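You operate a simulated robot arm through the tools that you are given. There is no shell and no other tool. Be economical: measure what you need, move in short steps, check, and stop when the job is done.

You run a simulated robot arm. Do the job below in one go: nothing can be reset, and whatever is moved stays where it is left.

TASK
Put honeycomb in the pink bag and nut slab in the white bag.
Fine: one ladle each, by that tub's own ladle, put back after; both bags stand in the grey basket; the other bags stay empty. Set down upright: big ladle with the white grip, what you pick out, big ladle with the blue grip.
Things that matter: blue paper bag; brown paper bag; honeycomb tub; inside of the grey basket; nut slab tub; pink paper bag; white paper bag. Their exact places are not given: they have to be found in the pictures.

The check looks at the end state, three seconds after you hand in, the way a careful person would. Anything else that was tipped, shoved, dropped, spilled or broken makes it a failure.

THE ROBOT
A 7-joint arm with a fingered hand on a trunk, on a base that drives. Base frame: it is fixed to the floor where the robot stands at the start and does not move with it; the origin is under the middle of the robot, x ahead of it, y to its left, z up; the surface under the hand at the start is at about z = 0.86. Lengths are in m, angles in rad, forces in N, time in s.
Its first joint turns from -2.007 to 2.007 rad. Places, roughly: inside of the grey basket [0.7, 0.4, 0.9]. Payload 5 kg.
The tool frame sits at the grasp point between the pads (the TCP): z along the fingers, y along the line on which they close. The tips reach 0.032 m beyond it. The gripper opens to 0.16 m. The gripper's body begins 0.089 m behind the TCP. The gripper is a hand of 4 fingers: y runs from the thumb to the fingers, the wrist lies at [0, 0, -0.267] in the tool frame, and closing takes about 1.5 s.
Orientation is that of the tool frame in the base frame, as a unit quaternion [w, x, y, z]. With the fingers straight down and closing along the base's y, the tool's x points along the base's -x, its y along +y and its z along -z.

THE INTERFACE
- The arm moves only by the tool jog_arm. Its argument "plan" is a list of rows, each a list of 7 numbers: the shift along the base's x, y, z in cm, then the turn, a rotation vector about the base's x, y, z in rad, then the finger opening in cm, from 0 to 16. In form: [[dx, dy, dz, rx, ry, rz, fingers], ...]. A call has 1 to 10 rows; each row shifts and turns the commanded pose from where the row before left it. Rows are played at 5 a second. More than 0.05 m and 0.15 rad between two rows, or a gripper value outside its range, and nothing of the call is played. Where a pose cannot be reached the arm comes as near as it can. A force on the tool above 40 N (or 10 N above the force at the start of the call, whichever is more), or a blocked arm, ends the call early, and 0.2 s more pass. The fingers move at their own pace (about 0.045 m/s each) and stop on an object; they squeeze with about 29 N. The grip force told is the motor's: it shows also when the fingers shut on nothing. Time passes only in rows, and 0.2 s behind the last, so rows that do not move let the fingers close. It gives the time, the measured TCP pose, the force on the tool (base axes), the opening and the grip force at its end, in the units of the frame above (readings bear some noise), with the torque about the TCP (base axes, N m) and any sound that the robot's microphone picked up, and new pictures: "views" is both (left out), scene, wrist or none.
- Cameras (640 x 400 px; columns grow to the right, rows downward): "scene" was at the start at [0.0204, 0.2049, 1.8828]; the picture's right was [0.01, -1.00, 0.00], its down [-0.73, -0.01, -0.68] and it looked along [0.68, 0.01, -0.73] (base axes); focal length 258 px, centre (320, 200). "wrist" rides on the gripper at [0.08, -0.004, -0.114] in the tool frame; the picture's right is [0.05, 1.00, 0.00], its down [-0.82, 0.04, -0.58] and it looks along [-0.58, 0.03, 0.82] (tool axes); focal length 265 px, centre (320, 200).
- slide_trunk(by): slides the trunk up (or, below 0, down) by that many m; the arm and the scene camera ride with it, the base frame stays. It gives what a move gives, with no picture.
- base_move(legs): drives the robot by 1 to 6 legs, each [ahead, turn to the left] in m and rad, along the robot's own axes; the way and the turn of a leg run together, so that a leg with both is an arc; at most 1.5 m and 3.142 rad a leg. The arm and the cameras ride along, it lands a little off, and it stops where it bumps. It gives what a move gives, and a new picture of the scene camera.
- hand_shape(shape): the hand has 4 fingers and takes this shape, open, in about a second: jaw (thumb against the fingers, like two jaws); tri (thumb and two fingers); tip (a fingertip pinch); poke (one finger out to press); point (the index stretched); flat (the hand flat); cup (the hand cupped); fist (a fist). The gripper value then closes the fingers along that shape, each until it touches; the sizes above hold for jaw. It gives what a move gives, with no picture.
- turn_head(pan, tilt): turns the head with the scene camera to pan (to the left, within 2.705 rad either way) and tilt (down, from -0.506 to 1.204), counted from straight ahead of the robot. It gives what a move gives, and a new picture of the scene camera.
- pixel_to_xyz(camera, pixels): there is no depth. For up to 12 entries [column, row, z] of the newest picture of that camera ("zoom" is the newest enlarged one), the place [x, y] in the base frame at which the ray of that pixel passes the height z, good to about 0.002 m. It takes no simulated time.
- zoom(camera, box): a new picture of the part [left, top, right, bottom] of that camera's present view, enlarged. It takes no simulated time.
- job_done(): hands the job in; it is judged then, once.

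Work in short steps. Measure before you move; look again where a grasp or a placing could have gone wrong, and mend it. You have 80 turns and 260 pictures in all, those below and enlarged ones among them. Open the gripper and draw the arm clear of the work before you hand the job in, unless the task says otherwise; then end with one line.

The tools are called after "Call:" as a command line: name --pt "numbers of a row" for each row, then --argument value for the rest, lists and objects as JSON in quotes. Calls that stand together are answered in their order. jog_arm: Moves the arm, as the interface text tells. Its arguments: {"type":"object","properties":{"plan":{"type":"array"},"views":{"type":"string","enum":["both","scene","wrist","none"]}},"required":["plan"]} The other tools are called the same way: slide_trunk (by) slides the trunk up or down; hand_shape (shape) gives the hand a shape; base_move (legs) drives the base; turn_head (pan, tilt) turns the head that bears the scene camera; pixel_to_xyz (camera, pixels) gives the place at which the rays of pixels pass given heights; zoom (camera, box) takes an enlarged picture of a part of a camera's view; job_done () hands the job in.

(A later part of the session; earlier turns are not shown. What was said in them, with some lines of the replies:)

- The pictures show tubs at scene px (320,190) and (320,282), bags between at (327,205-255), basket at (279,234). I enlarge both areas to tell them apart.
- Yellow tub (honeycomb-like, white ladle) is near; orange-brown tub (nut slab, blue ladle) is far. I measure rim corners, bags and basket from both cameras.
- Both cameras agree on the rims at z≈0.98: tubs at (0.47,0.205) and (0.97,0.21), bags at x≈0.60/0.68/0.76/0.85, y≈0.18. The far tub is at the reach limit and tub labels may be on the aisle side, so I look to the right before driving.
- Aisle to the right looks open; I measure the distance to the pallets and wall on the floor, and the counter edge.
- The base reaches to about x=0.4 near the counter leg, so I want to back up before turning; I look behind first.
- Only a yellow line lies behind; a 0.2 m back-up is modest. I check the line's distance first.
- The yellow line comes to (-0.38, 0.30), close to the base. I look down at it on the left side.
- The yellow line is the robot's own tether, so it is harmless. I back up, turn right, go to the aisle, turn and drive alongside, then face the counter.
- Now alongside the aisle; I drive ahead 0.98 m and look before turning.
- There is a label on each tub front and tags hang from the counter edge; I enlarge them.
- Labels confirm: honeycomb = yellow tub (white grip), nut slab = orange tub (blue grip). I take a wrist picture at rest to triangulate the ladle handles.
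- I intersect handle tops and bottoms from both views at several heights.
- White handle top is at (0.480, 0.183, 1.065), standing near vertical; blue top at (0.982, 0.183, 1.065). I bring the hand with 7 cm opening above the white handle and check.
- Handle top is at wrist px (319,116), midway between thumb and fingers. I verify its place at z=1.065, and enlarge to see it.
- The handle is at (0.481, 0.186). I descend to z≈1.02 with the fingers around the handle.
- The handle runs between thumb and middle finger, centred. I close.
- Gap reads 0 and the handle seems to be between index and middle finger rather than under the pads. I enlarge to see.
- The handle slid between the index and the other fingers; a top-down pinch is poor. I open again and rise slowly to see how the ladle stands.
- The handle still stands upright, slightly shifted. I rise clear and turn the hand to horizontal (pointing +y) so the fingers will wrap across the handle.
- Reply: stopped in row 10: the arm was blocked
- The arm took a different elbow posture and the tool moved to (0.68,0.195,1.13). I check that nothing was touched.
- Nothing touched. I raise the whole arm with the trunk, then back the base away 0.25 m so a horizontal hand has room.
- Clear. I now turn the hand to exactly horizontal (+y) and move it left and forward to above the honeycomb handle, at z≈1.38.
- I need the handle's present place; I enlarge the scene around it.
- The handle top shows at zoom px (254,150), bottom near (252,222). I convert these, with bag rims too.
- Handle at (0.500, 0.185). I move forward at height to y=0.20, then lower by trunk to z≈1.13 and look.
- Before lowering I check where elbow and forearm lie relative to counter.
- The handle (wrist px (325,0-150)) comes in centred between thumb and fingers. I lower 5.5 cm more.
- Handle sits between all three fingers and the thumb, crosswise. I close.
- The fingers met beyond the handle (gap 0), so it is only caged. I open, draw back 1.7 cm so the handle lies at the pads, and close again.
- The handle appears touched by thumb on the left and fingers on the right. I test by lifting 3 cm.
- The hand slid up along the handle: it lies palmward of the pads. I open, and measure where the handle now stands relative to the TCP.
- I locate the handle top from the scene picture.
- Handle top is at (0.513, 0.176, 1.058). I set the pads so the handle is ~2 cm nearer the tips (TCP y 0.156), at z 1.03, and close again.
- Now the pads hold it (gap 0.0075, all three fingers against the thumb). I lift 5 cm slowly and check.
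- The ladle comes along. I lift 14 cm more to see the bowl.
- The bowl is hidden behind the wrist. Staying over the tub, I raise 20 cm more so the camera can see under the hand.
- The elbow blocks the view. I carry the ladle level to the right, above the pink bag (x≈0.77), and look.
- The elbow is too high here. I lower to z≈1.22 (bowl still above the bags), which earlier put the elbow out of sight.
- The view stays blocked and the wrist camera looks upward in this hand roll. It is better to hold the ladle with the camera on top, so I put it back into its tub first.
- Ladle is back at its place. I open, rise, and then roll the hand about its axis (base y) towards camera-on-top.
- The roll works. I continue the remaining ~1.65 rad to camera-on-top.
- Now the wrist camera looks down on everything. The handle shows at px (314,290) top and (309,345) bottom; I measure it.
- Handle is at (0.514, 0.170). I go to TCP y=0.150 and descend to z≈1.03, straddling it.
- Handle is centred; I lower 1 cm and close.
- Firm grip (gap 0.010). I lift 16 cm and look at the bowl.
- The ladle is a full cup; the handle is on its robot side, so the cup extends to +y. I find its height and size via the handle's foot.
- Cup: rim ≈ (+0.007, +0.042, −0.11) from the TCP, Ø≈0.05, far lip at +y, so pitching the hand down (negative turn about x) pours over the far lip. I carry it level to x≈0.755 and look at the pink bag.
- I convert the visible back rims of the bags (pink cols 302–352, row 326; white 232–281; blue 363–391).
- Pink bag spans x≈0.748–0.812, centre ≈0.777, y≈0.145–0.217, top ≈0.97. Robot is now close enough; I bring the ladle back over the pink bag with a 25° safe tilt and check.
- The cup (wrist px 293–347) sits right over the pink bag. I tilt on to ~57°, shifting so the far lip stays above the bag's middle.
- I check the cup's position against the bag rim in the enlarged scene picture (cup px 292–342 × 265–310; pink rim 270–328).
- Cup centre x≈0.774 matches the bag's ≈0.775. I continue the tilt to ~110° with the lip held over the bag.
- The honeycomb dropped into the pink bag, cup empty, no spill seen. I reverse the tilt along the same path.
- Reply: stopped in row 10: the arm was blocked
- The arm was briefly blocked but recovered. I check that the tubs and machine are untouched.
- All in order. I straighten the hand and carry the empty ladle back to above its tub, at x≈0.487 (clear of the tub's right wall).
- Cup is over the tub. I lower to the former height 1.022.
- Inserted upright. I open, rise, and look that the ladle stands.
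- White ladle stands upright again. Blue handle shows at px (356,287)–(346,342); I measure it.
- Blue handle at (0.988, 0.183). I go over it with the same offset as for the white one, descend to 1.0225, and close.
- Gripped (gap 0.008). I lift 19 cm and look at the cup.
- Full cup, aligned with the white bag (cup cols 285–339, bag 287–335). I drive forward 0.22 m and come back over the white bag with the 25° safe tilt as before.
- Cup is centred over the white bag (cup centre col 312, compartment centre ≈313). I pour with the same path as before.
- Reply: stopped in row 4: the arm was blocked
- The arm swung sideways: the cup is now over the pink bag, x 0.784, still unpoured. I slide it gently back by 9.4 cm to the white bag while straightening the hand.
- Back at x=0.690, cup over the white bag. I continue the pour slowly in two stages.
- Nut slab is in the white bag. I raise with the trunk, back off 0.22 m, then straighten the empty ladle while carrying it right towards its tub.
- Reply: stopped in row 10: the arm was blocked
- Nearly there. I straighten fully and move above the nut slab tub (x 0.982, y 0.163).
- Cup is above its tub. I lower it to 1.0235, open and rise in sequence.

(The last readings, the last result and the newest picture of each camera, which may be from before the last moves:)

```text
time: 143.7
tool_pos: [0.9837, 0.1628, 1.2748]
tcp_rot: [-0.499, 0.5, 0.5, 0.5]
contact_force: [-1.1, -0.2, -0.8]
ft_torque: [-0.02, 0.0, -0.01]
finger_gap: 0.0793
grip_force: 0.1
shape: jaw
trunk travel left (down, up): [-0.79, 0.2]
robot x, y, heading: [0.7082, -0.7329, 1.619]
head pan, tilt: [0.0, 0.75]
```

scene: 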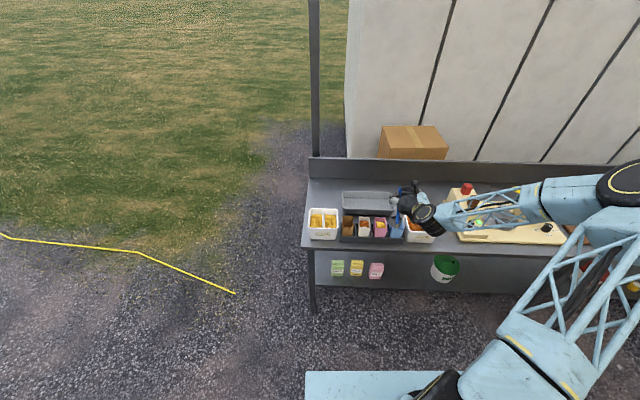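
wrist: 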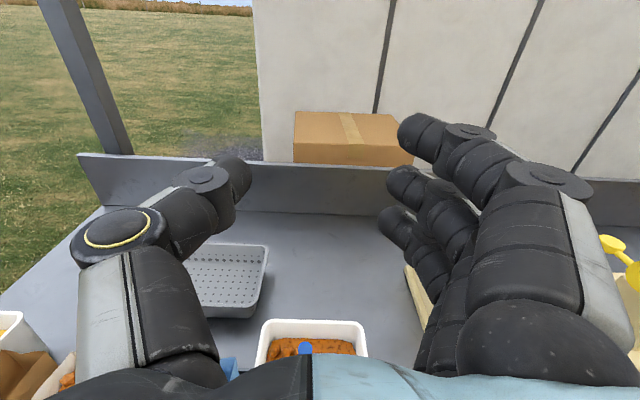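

Blue ladle is back upright. I drive forward 0.2 m and turn the hand to point down with the fingers closing along y, above the rack.

Call:
base_move --legs '[[0.2, 0]]'

Call:
jog_arm --pt "-2 0 0 -0.149 0 0 10" --pt "-2 0 0 -0.149 0 0 10" --pt "-2 0 0 -0.149 0 0 10" --pt "-2 0 0 -0.149 0 0 10" --pt "-2 0 0 -0.149 0 0 10" --pt "-2 0 0 -0.149 0 0 10" --pt "-2 0 0 -0.149 0 0 10" --pt "-2 0 0 -0.149 0 0 10" --pt "-2 0 0 -0.149 0 0 10" --pt "-2 0 0 -0.149 0 0 10" --views "none"

Call:
jog_arm --pt "0 -2 0 -0.08 0 0 12" --pt "0 -2 0 0 0 0.149 12" --pt "0 -2 0 0 0 0.149 12" --pt "0 -2 0 0 0 0.149 12" --pt "0 -2 0 0 0 0.149 12" --pt "0 -2 0 0 0 0.149 12" --pt "0 -2 0 0 0 0.149 12" --pt "0 -2 0 0 0 0.149 12" --pt "0 -2 0 0 0 0.149 12" --pt "0 0 0 0 0 0.149 12" --views "both"

```text
time: 145.3
tool_pos: [0.9767, 0.3625, 1.2726]
tcp_rot: [-0.498, 0.501, 0.499, 0.501]
contact_force: [0.2, 1.0, -0.2]
ft_torque: [0.07, -0.02, 0.0]
finger_gap: 0.079
grip_force: 0.0
shape: jaw
trunk travel left (down, up): [-0.79, 0.2]
robot x, y, heading: [0.698, -0.5328, 1.615]
head pan, tilt: [0.0, 0.75]
```

scene: 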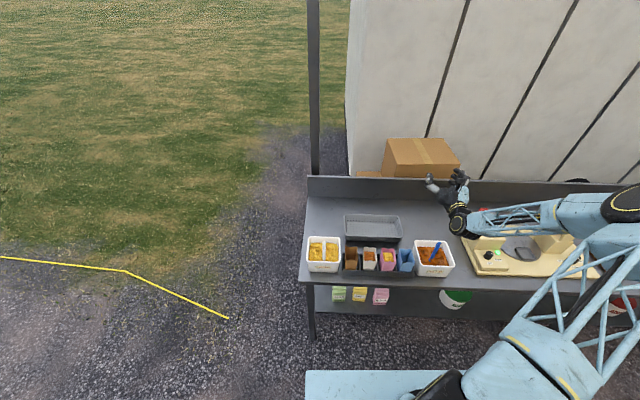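

```text
time: 147.5
tool_pos: [0.778, 0.3613, 1.272]
tcp_rot: [-0.026, 0.707, 0.707, 0.029]
contact_force: [-0.5, -0.5, -0.1]
ft_torque: [-0.03, 0.01, 0.01]
finger_gap: 0.0995
grip_force: 0.1
shape: jaw
trunk travel left (down, up): [-0.79, 0.2]
robot x, y, heading: [0.6991, -0.5315, 1.614]
head pan, tilt: [0.0, 0.75]
```

```text
time: 149.7
tool_pos: [0.7775, 0.1833, 1.2704]
tcp_rot: [-0.001, 0.113, 0.994, 0.001]
contact_force: [-0.9, 0.8, -0.2]
ft_torque: [-0.02, 0.0, 0.0]
finger_gap: 0.1195
grip_force: 0.1
shape: jaw
trunk travel left (down, up): [-0.79, 0.2]
robot x, y, heading: [0.6997, -0.5363, 1.619]
head pan, tilt: [0.0, 0.75]
```

scene: 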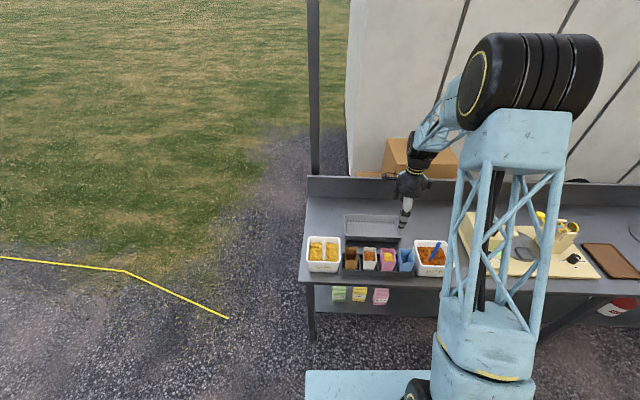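
wrist: 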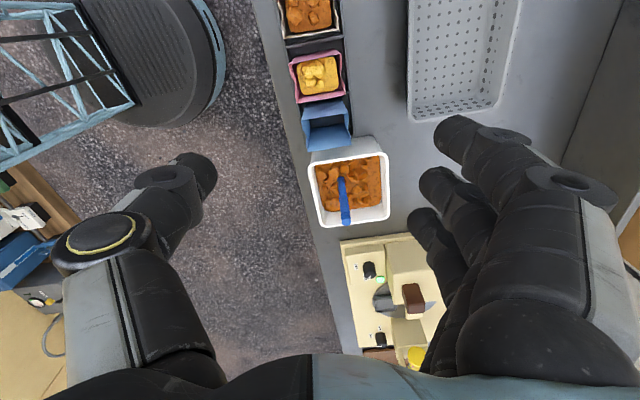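

The hand points down, fingers along y. I measure the pink bag rim (290–347 × 50–104), the white bag and the basket, and finish the last 0.227 rad of yaw.

Call:
pixel_to_xyz --camera "wrist" --pixels '[[290, 60, 0.97], [340, 50, 0.97], [347, 95, 0.97], [298, 104, 0.97], [283, 41, 0.97], [342, 33, 0.97], [410, 115, 0.92], [492, 105, 0.92]]'

Call:
jog_arm --pt "0 0 -3 0 0 0.114 12" --pt "0 0 -3 0 0 0.113 12" --pt "0 0 -4 0 0 0 12" --pt "0 0 -4 0 0 0 12" --pt "0 0 0 0 0 0 12" --views "both"

Call:
zoom --camera "scene" --box '[330, 180, 450, 290]'

```text
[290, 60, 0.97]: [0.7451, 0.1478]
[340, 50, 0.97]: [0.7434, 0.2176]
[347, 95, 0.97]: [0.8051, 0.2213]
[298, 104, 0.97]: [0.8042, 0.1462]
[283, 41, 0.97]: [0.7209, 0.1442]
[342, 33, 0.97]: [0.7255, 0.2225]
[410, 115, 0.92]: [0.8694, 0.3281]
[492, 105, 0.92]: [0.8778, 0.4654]
```

```text
time: 150.9
tool_pos: [0.7748, 0.1801, 1.1287]
tcp_rot: [-0.001, 0.001, 1.0, 0.002]
contact_force: [0.4, 0.1, 0.7]
ft_torque: [0.0, 0.01, 0.0]
finger_gap: 0.1194
grip_force: 0.1
shape: jaw
trunk travel left (down, up): [-0.79, 0.2]
robot x, y, heading: [0.7, -0.5345, 1.617]
head pan, tilt: [0.0, 0.75]
```

scene: 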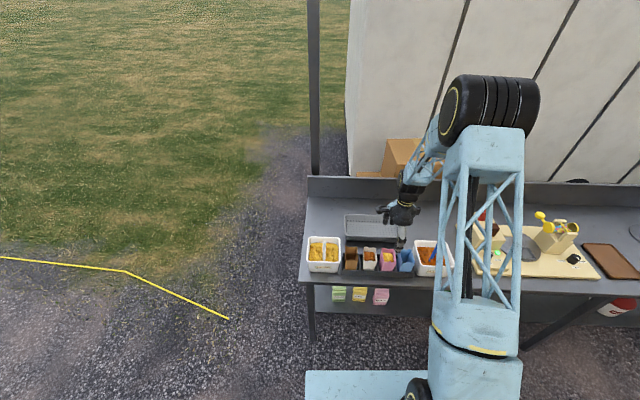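
wrist: 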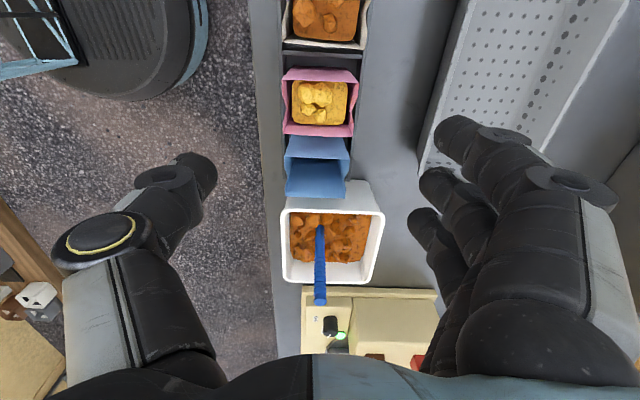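

```text
3.64 times, centred on (390, 235) of scene
```

zoom: 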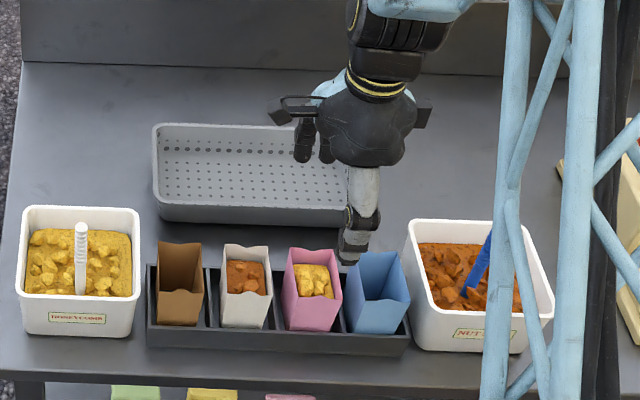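

Pink bag centre is (0.775, 0.183), size 0.06×0.073. I descend to z≈0.965, close on it gently, and lift a little.

Call:
jog_arm --pt "0 0.3 -4 0 0 0 12" --pt "0 0 -4 0 0 0 12" --pt "0 0 -4 0 0 0 12" --pt "0 0 -2.2 0 0 0 12" --pt "0 0 -2.2 0 0 0 12" --pt "0 0 0 0 0 0 9" --pt "0 0 0 0 0 0 6" --pt "0 0 0 0 0 0 5" --pt "0 0 0 0 0 0 5" --pt "0 0 0 0 0 0 5" --views "wrist"

Call:
jog_arm --pt "0 0 0 0 0 0 5" --pt "0 0 0 0 0 0 5" --pt "0 0 1 0 0 0 5" --pt "0 0 1 0 0 0 5" --pt "0 0 1 0 0 0 5" --pt "0 0 1 0 0 0 5" --views "both"

Call:
zoom --camera "scene" --box '[330, 180, 450, 290]'

```text
time: 153.1
tool_pos: [0.7772, 0.1833, 0.9653]
tcp_rot: [0.001, 0.0, 1.0, 0.002]
contact_force: [0.4, -0.2, -0.8]
ft_torque: [-0.02, 0.01, 0.02]
finger_gap: 0.068
grip_force: 28.7
shape: jaw
trunk travel left (down, up): [-0.79, 0.2]
robot x, y, heading: [0.7001, -0.5351, 1.616]
head pan, tilt: [0.0, 0.75]
```

wrist: 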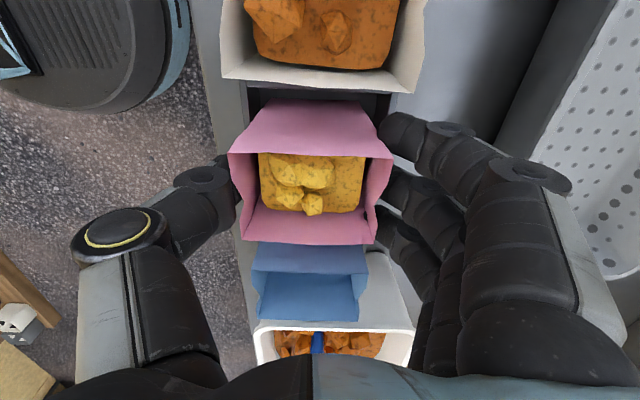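

```text
time: 154.5
tool_pos: [0.7756, 0.1844, 1.0098]
tcp_rot: [0.0, 0.002, 1.0, 0.002]
contact_force: [0.1, -0.1, -0.1]
ft_torque: [0.01, -0.03, 0.01]
finger_gap: 0.068
grip_force: 29.3
shape: jaw
trunk travel left (down, up): [-0.79, 0.2]
robot x, y, heading: [0.7026, -0.5333, 1.613]
head pan, tilt: [0.0, 0.75]
```

scene: 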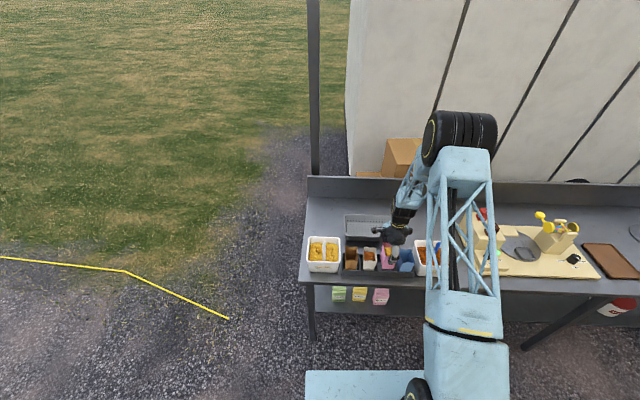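
wrist: 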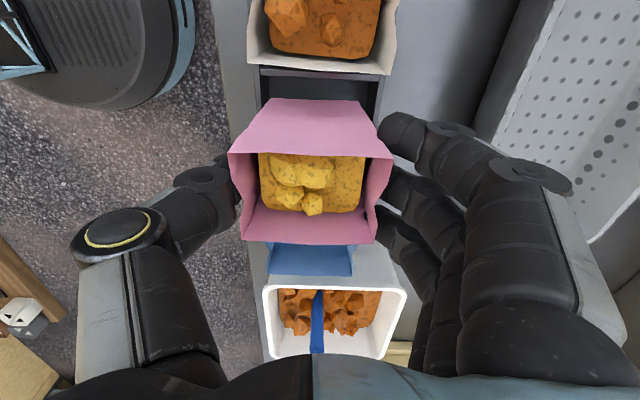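

```text
3.64 times, centred on (390, 235) of scene
```

zoom: 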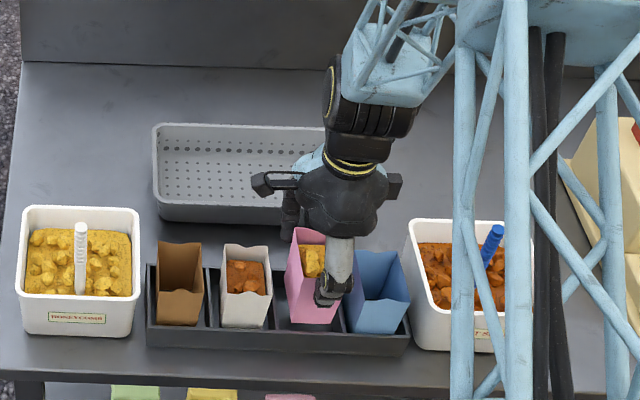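

The pink bag is held (gap 0.068) and rises cleanly. I carry it over the basket at (0.79, 0.397) and lower it to the floor of the basket.

Call:
jog_arm --pt "0 0 3 0 0 0 5" --pt "0 0 3 0 0 0 5" --pt "0 0 3 0 0 0 5" --pt "0 0 3 0 0 0 5" --pt "0.3 4.2 0 0 0 0 5" --pt "0.3 4.2 0 0 0 0 5" --pt "0.3 4.2 0 0 0 0 5" --pt "0.3 4.2 0 0 0 0 5" --pt "0.3 4.4 0 0 0 0 5" --pt "0 0 0 0 0 0 5" --views "wrist"

Call:
jog_arm --pt "0 0 -3 0 0 0 5" --pt "0 0 -3 0 0 0 5" --pt "0 0 -3 0 0 0 5" --pt "0 0 -2.5 0 0 0 5" --pt "0 0 -2 0 0 0 5" --pt "0 0 -1 0 0 0 5" --pt "0 0 -0.7 0 0 0 5" --pt "0 0 -0.7 0 0 0 5" --pt "0 0 0 0 0 0 5" --views "both"

Call:
zoom --camera "scene" --box '[330, 180, 450, 290]'

```text
time: 156.7
tool_pos: [0.7915, 0.3968, 1.1296]
tcp_rot: [0.0, 0.001, 1.0, 0.001]
contact_force: [0.2, 0.4, -0.1]
ft_torque: [0.05, 0.01, 0.02]
finger_gap: 0.0679
grip_force: 28.3
shape: jaw
trunk travel left (down, up): [-0.79, 0.2]
robot x, y, heading: [0.702, -0.5367, 1.614]
head pan, tilt: [0.0, 0.75]
```

wrist: 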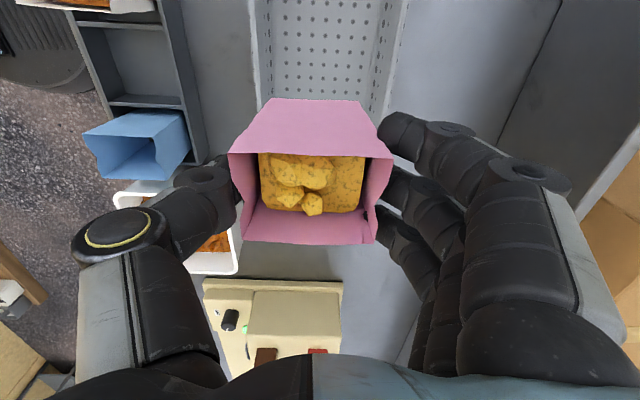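

```text
time: 158.7
tool_pos: [0.791, 0.3965, 0.9694]
tcp_rot: [0.0, 0.0, 1.0, 0.002]
contact_force: [-0.2, -0.7, 0.3]
ft_torque: [-0.01, -0.04, -0.02]
finger_gap: 0.0679
grip_force: 28.6
shape: jaw
trunk travel left (down, up): [-0.79, 0.2]
robot x, y, heading: [0.6977, -0.5344, 1.616]
head pan, tilt: [0.0, 0.75]
```

scene: 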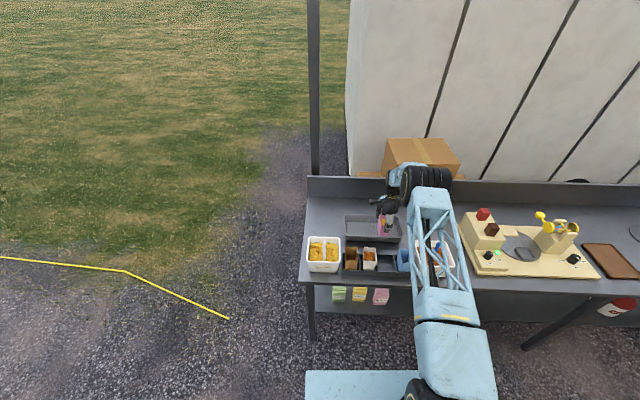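
wrist: 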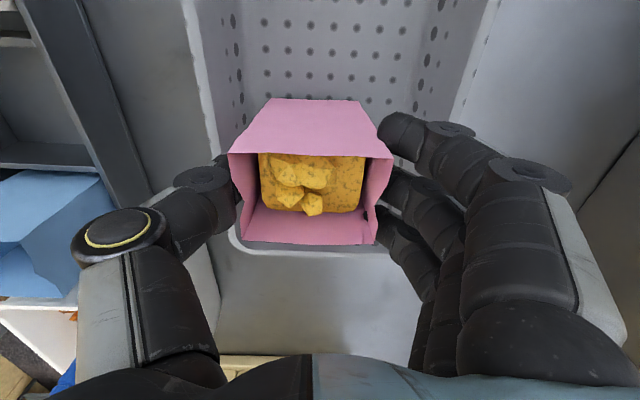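

```text
3.64 times, centred on (390, 235) of scene
```

zoom: 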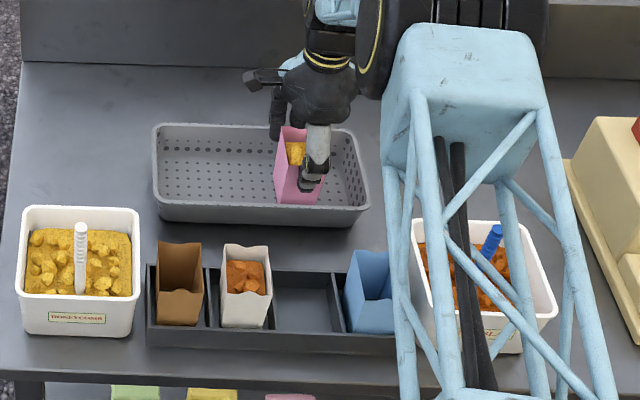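

The pink bag is inside the basket, just above the floor. I ease it down until contact, open, rise and move above the white bag.

Call:
jog_arm --pt "0 0 -0.3 0 0 0 5" --pt "0 0 -0.3 0 0 0 5" --pt "0 0 -0.3 0 0 0 5" --pt "0 0 -0.2 0 0 0 5" --views "none"

Call:
jog_arm --pt "0 0 0 0 0 0 7" --pt "0 0 0 0 0 0 8" --pt "0 0 0 0 0 0 10" --pt "0 0 0 0 0 0 10" --pt "0 0 2 0 0 0 10" --pt "0 0 3 0 0 0 10" --pt "0 0 4 0 0 0 10" --pt "0 0 4 0 0 0 10" --pt "0 0 4 0 0 0 10" --pt "0 0 0 0 0 0 10" --views "wrist"

Call:
jog_arm --pt "-2 -4.3 0 0 0 0 12" --pt "-2 -4.3 0 0 0 0 12" --pt "-2 -4.3 0 0 0 0 12" --pt "-2 -4.3 0 0 0 0 12" --pt "-2 -4.2 0 0 0 0 12" --pt "0 0 0 0 0 0 12" --views "both"

Call:
zoom --camera "scene" --box '[330, 180, 450, 290]'

```text
time: 159.7
tool_pos: [0.7919, 0.3966, 0.9618]
tcp_rot: [0.0, 0.001, 1.0, 0.003]
contact_force: [0.8, -1.1, 21.2]
ft_torque: [-0.43, 0.03, 0.02]
finger_gap: 0.0674
grip_force: 28.9
shape: jaw
trunk travel left (down, up): [-0.79, 0.2]
robot x, y, heading: [0.6998, -0.531, 1.617]
head pan, tilt: [0.0, 0.75]
```

```text
time: 161.9
tool_pos: [0.7933, 0.3961, 1.129]
tcp_rot: [0.0, 0.001, 1.0, 0.001]
contact_force: [-0.8, 0.5, -0.9]
ft_torque: [-0.03, -0.01, -0.03]
finger_gap: 0.0997
grip_force: 0.1
shape: jaw
trunk travel left (down, up): [-0.79, 0.2]
robot x, y, heading: [0.6974, -0.5336, 1.616]
head pan, tilt: [0.0, 0.75]
```

wrist: 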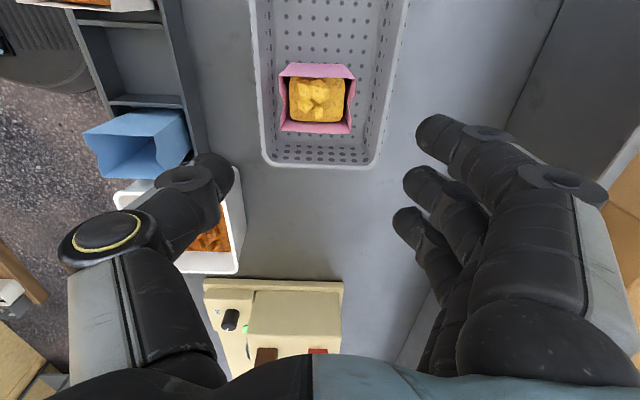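

```text
time: 163.3
tool_pos: [0.691, 0.183, 1.1298]
tcp_rot: [-0.001, 0.002, 1.0, 0.002]
contact_force: [-0.5, 0.4, 0.7]
ft_torque: [0.0, 0.02, 0.0]
finger_gap: 0.1196
grip_force: 0.1
shape: jaw
trunk travel left (down, up): [-0.79, 0.2]
robot x, y, heading: [0.7021, -0.5344, 1.616]
head pan, tilt: [0.0, 0.75]
```

scene: 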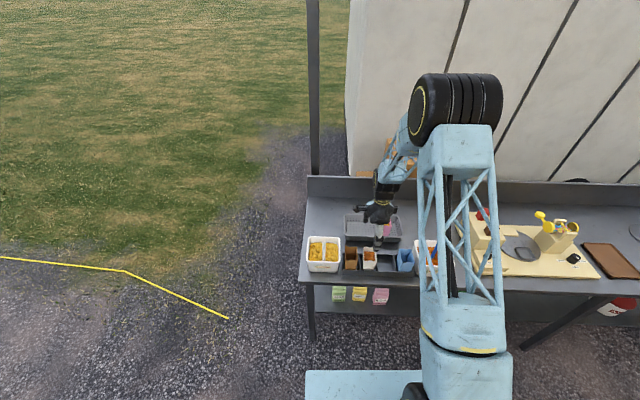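
wrist: 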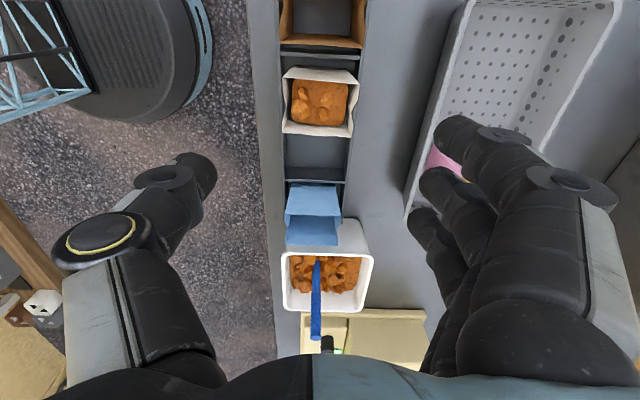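

```text
3.64 times, centred on (390, 235) of scene
```

zoom: 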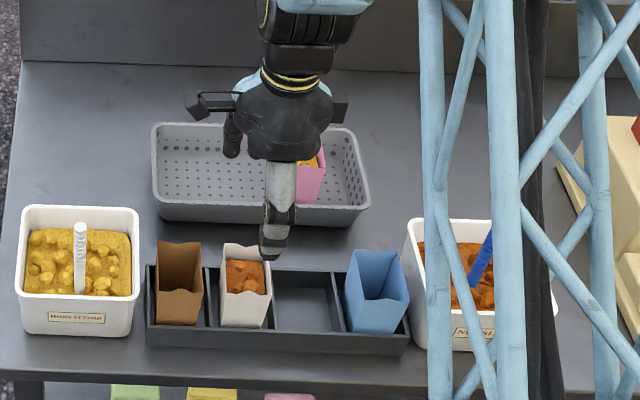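

Pink bag stands upright in the basket; the hand is aligned over the white bag just as before over the pink one. I grip and lift it the same way.

Call:
jog_arm --pt "0 0 -4 0 0 0 12" --pt "0 0 -4 0 0 0 12" --pt "0 0 -4 0 0 0 12" --pt "0 0 -2.2 0 0 0 12" --pt "0 0 -2.2 0 0 0 12" --pt "0 0 0 0 0 0 9" --pt "0 0 0 0 0 0 6" --pt "0 0 0 0 0 0 5" --pt "0 0 0 0 0 0 5" --pt "0 0 0 0 0 0 5" --views "wrist"

Call:
jog_arm --pt "0 0 0 0 0 0 5" --pt "0 0 0 0 0 0 5" --pt "0 0 1 0 0 0 5" --pt "0 0 1 0 0 0 5" --pt "0 0 1 0 0 0 5" --pt "0 0 1 0 0 0 5" --views "both"

```text
time: 165.5
tool_pos: [0.692, 0.1839, 0.9661]
tcp_rot: [0.001, 0.001, 1.0, 0.002]
contact_force: [0.5, -0.1, 0.1]
ft_torque: [0.0, -0.02, -0.01]
finger_gap: 0.0671
grip_force: 29.0
shape: jaw
trunk travel left (down, up): [-0.79, 0.2]
robot x, y, heading: [0.6962, -0.5357, 1.618]
head pan, tilt: [0.0, 0.75]
```

wrist: 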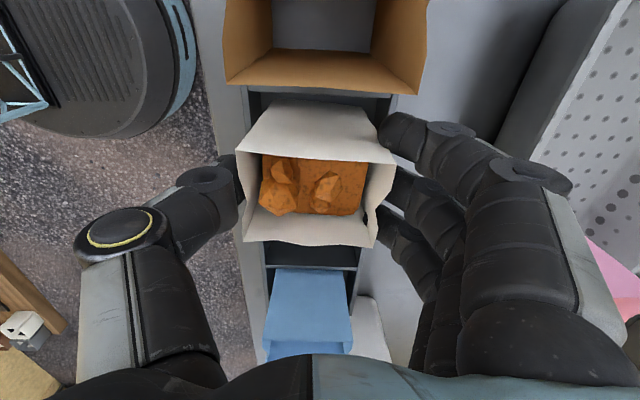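

```text
time: 166.9
tool_pos: [0.6898, 0.1806, 1.0064]
tcp_rot: [0.0, 0.0, 1.0, 0.002]
contact_force: [0.3, 0.0, -0.6]
ft_torque: [0.03, 0.02, 0.0]
finger_gap: 0.0675
grip_force: 29.3
shape: jaw
trunk travel left (down, up): [-0.79, 0.2]
robot x, y, heading: [0.6989, -0.5331, 1.62]
head pan, tilt: [0.0, 0.75]
```

scene: 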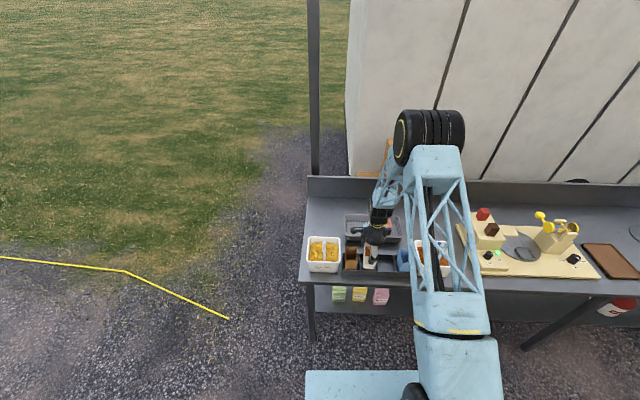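
wrist: 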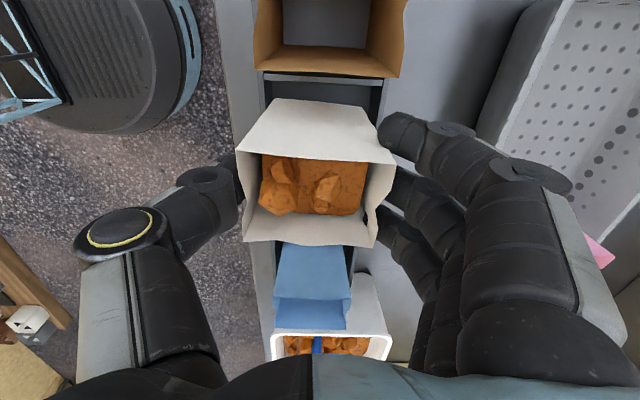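

White bag held (gap 0.067). I carry it to the basket at (0.675, 0.397), lower until light contact, then release and rise.

Call:
jog_arm --pt "0 0 3 0 0 0 5" --pt "0 0 3 0 0 0 5" --pt "0 0 3 0 0 0 5" --pt "0 0 3 0 0 0 5" --pt "-0.3 4.2 0 0 0 0 5" --pt "-0.3 4.3 0 0 0 0 5" --pt "-0.3 4.3 0 0 0 0 5" --pt "-0.3 4.3 0 0 0 0 5" --pt "-0.3 4.4 0 0 0 0 5" --pt "0 0 0 0 0 0 5" --views "wrist"

Call:
jog_arm --pt "0 0 -3 0 0 0 5" --pt "0 0 -3 0 0 0 5" --pt "0 0 -3 0 0 0 5" --pt "0 0 -2.5 0 0 0 5" --pt "0 0 -2 0 0 0 5" --pt "0 0 -1 0 0 0 5" --pt "0 0 -0.7 0 0 0 5" --pt "0 0 -0.5 0 0 0 5" --pt "0 0 -0.3 0 0 0 5" --pt "0 0 0 0 0 0 5" --views "both"

```text
time: 169.1
tool_pos: [0.6759, 0.3951, 1.1291]
tcp_rot: [0.0, 0.001, 1.0, 0.002]
contact_force: [-1.4, -0.3, -0.3]
ft_torque: [0.03, 0.02, 0.0]
finger_gap: 0.0671
grip_force: 29.0
shape: jaw
trunk travel left (down, up): [-0.79, 0.2]
robot x, y, heading: [0.6999, -0.5343, 1.617]
head pan, tilt: [0.0, 0.75]
```

wrist: 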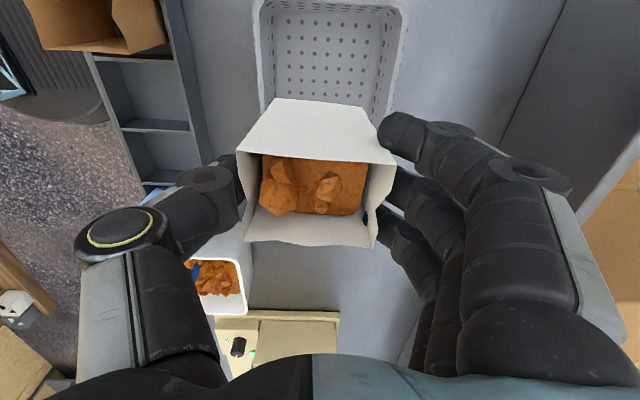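

```text
time: 171.3
tool_pos: [0.6755, 0.398, 0.9649]
tcp_rot: [0.0, 0.001, 1.0, 0.002]
contact_force: [0.3, -0.2, -0.3]
ft_torque: [0.0, 0.03, 0.0]
finger_gap: 0.067
grip_force: 29.3
shape: jaw
trunk travel left (down, up): [-0.79, 0.2]
robot x, y, heading: [0.6962, -0.5352, 1.614]
head pan, tilt: [0.0, 0.75]
```

scene: 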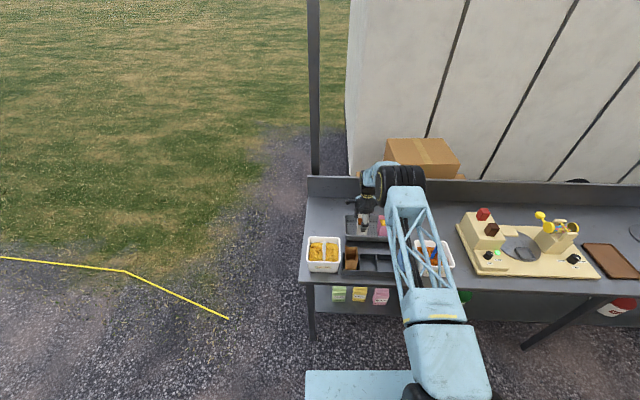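
wrist: 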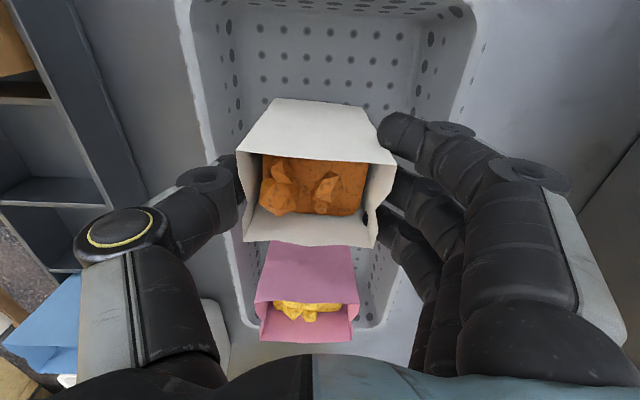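

The white bag is within ~2 mm of the basket floor beside the pink one. I lower 2 mm, open, rise, and draw the arm up clear to check.

Call:
jog_arm --pt "0 0 -0.15 0 0 0 5" --pt "0 0 0 0 0 0 7" --pt "0 0 0 0 0 0 8" --pt "0 0 0 0 0 0 10" --pt "0 0 0 0 0 0 10" --pt "0 0 2 0 0 0 10" --pt "0 0 3 0 0 0 10" --pt "0 0 4 0 0 0 10" --pt "0 0 4 0 0 0 10" --pt "0 0 4 0 0 0 10" --views "none"

Call:
jog_arm --pt "0 0 4 0 0 0 12" --pt "0 0 4 0 0 0 12" --pt "0 0 4 0 0 0 12" --pt "0 0 4 0 0 0 12" --pt "2 -2 2 0 0 0 12" --pt "3 -2 0 0 0 0 12" --pt "3 -2 0 0 0 0 12" --pt "3 -2 0 0 0 0 12" --views "both"

Call:
zoom --camera "scene" --box '[295, 190, 475, 300]'

```text
time: 173.5
tool_pos: [0.6784, 0.3985, 1.1343]
tcp_rot: [0.0, 0.001, 1.0, 0.001]
contact_force: [-0.1, -0.1, 0.7]
ft_torque: [0.03, 0.06, -0.01]
finger_gap: 0.0995
grip_force: 0.1
shape: jaw
trunk travel left (down, up): [-0.79, 0.2]
robot x, y, heading: [0.6988, -0.5326, 1.618]
head pan, tilt: [0.0, 0.75]
```

```text
time: 175.3
tool_pos: [0.789, 0.3186, 1.3117]
tcp_rot: [0.0, 0.001, 1.0, 0.002]
contact_force: [0.9, -0.2, 0.0]
ft_torque: [-0.03, 0.03, 0.01]
finger_gap: 0.1197
grip_force: 0.1
shape: jaw
trunk travel left (down, up): [-0.79, 0.2]
robot x, y, heading: [0.7, -0.5392, 1.618]
head pan, tilt: [0.0, 0.75]
```

scene: 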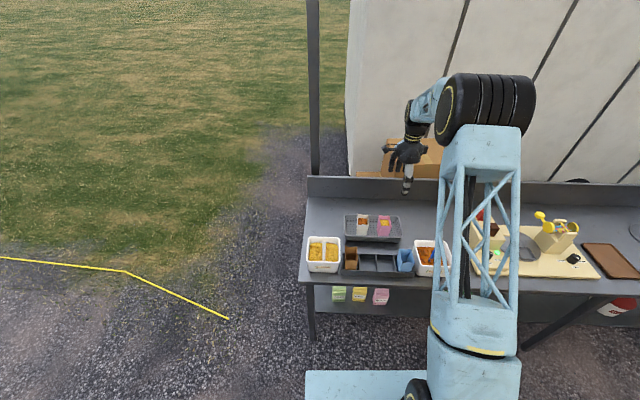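
wrist: 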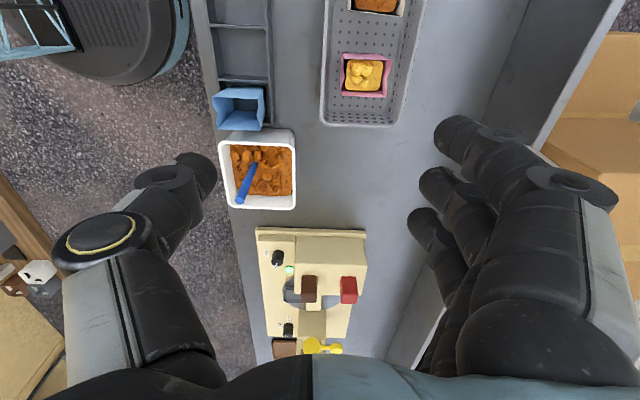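

```text
3.56 times, centred on (385, 245) of scene
5 turns are left
```

zoom: 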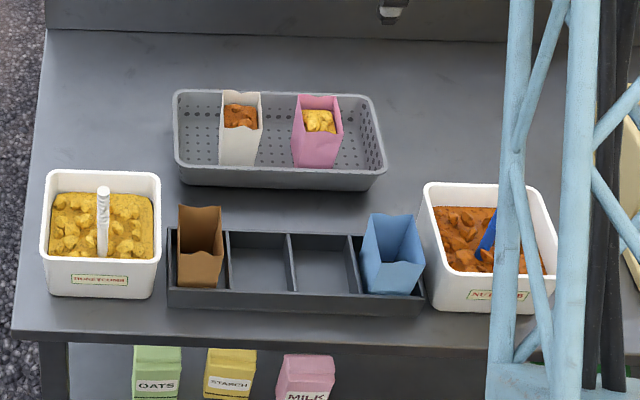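

Both bags stand upright in the basket with their fillings, both ladles are back in their own tubs, the brown and blue bags are empty, and the arm is clear with the hand open. I hand in.

Call:
job_done

```text
The job is handed in.
```

Honeycomb is in the pink bag and nut slab is in the white bag, one ladle each. Both bags stand upright in the grey basket, both ladles are back upright in their own tubs, and the brown and blue bags are still empty.
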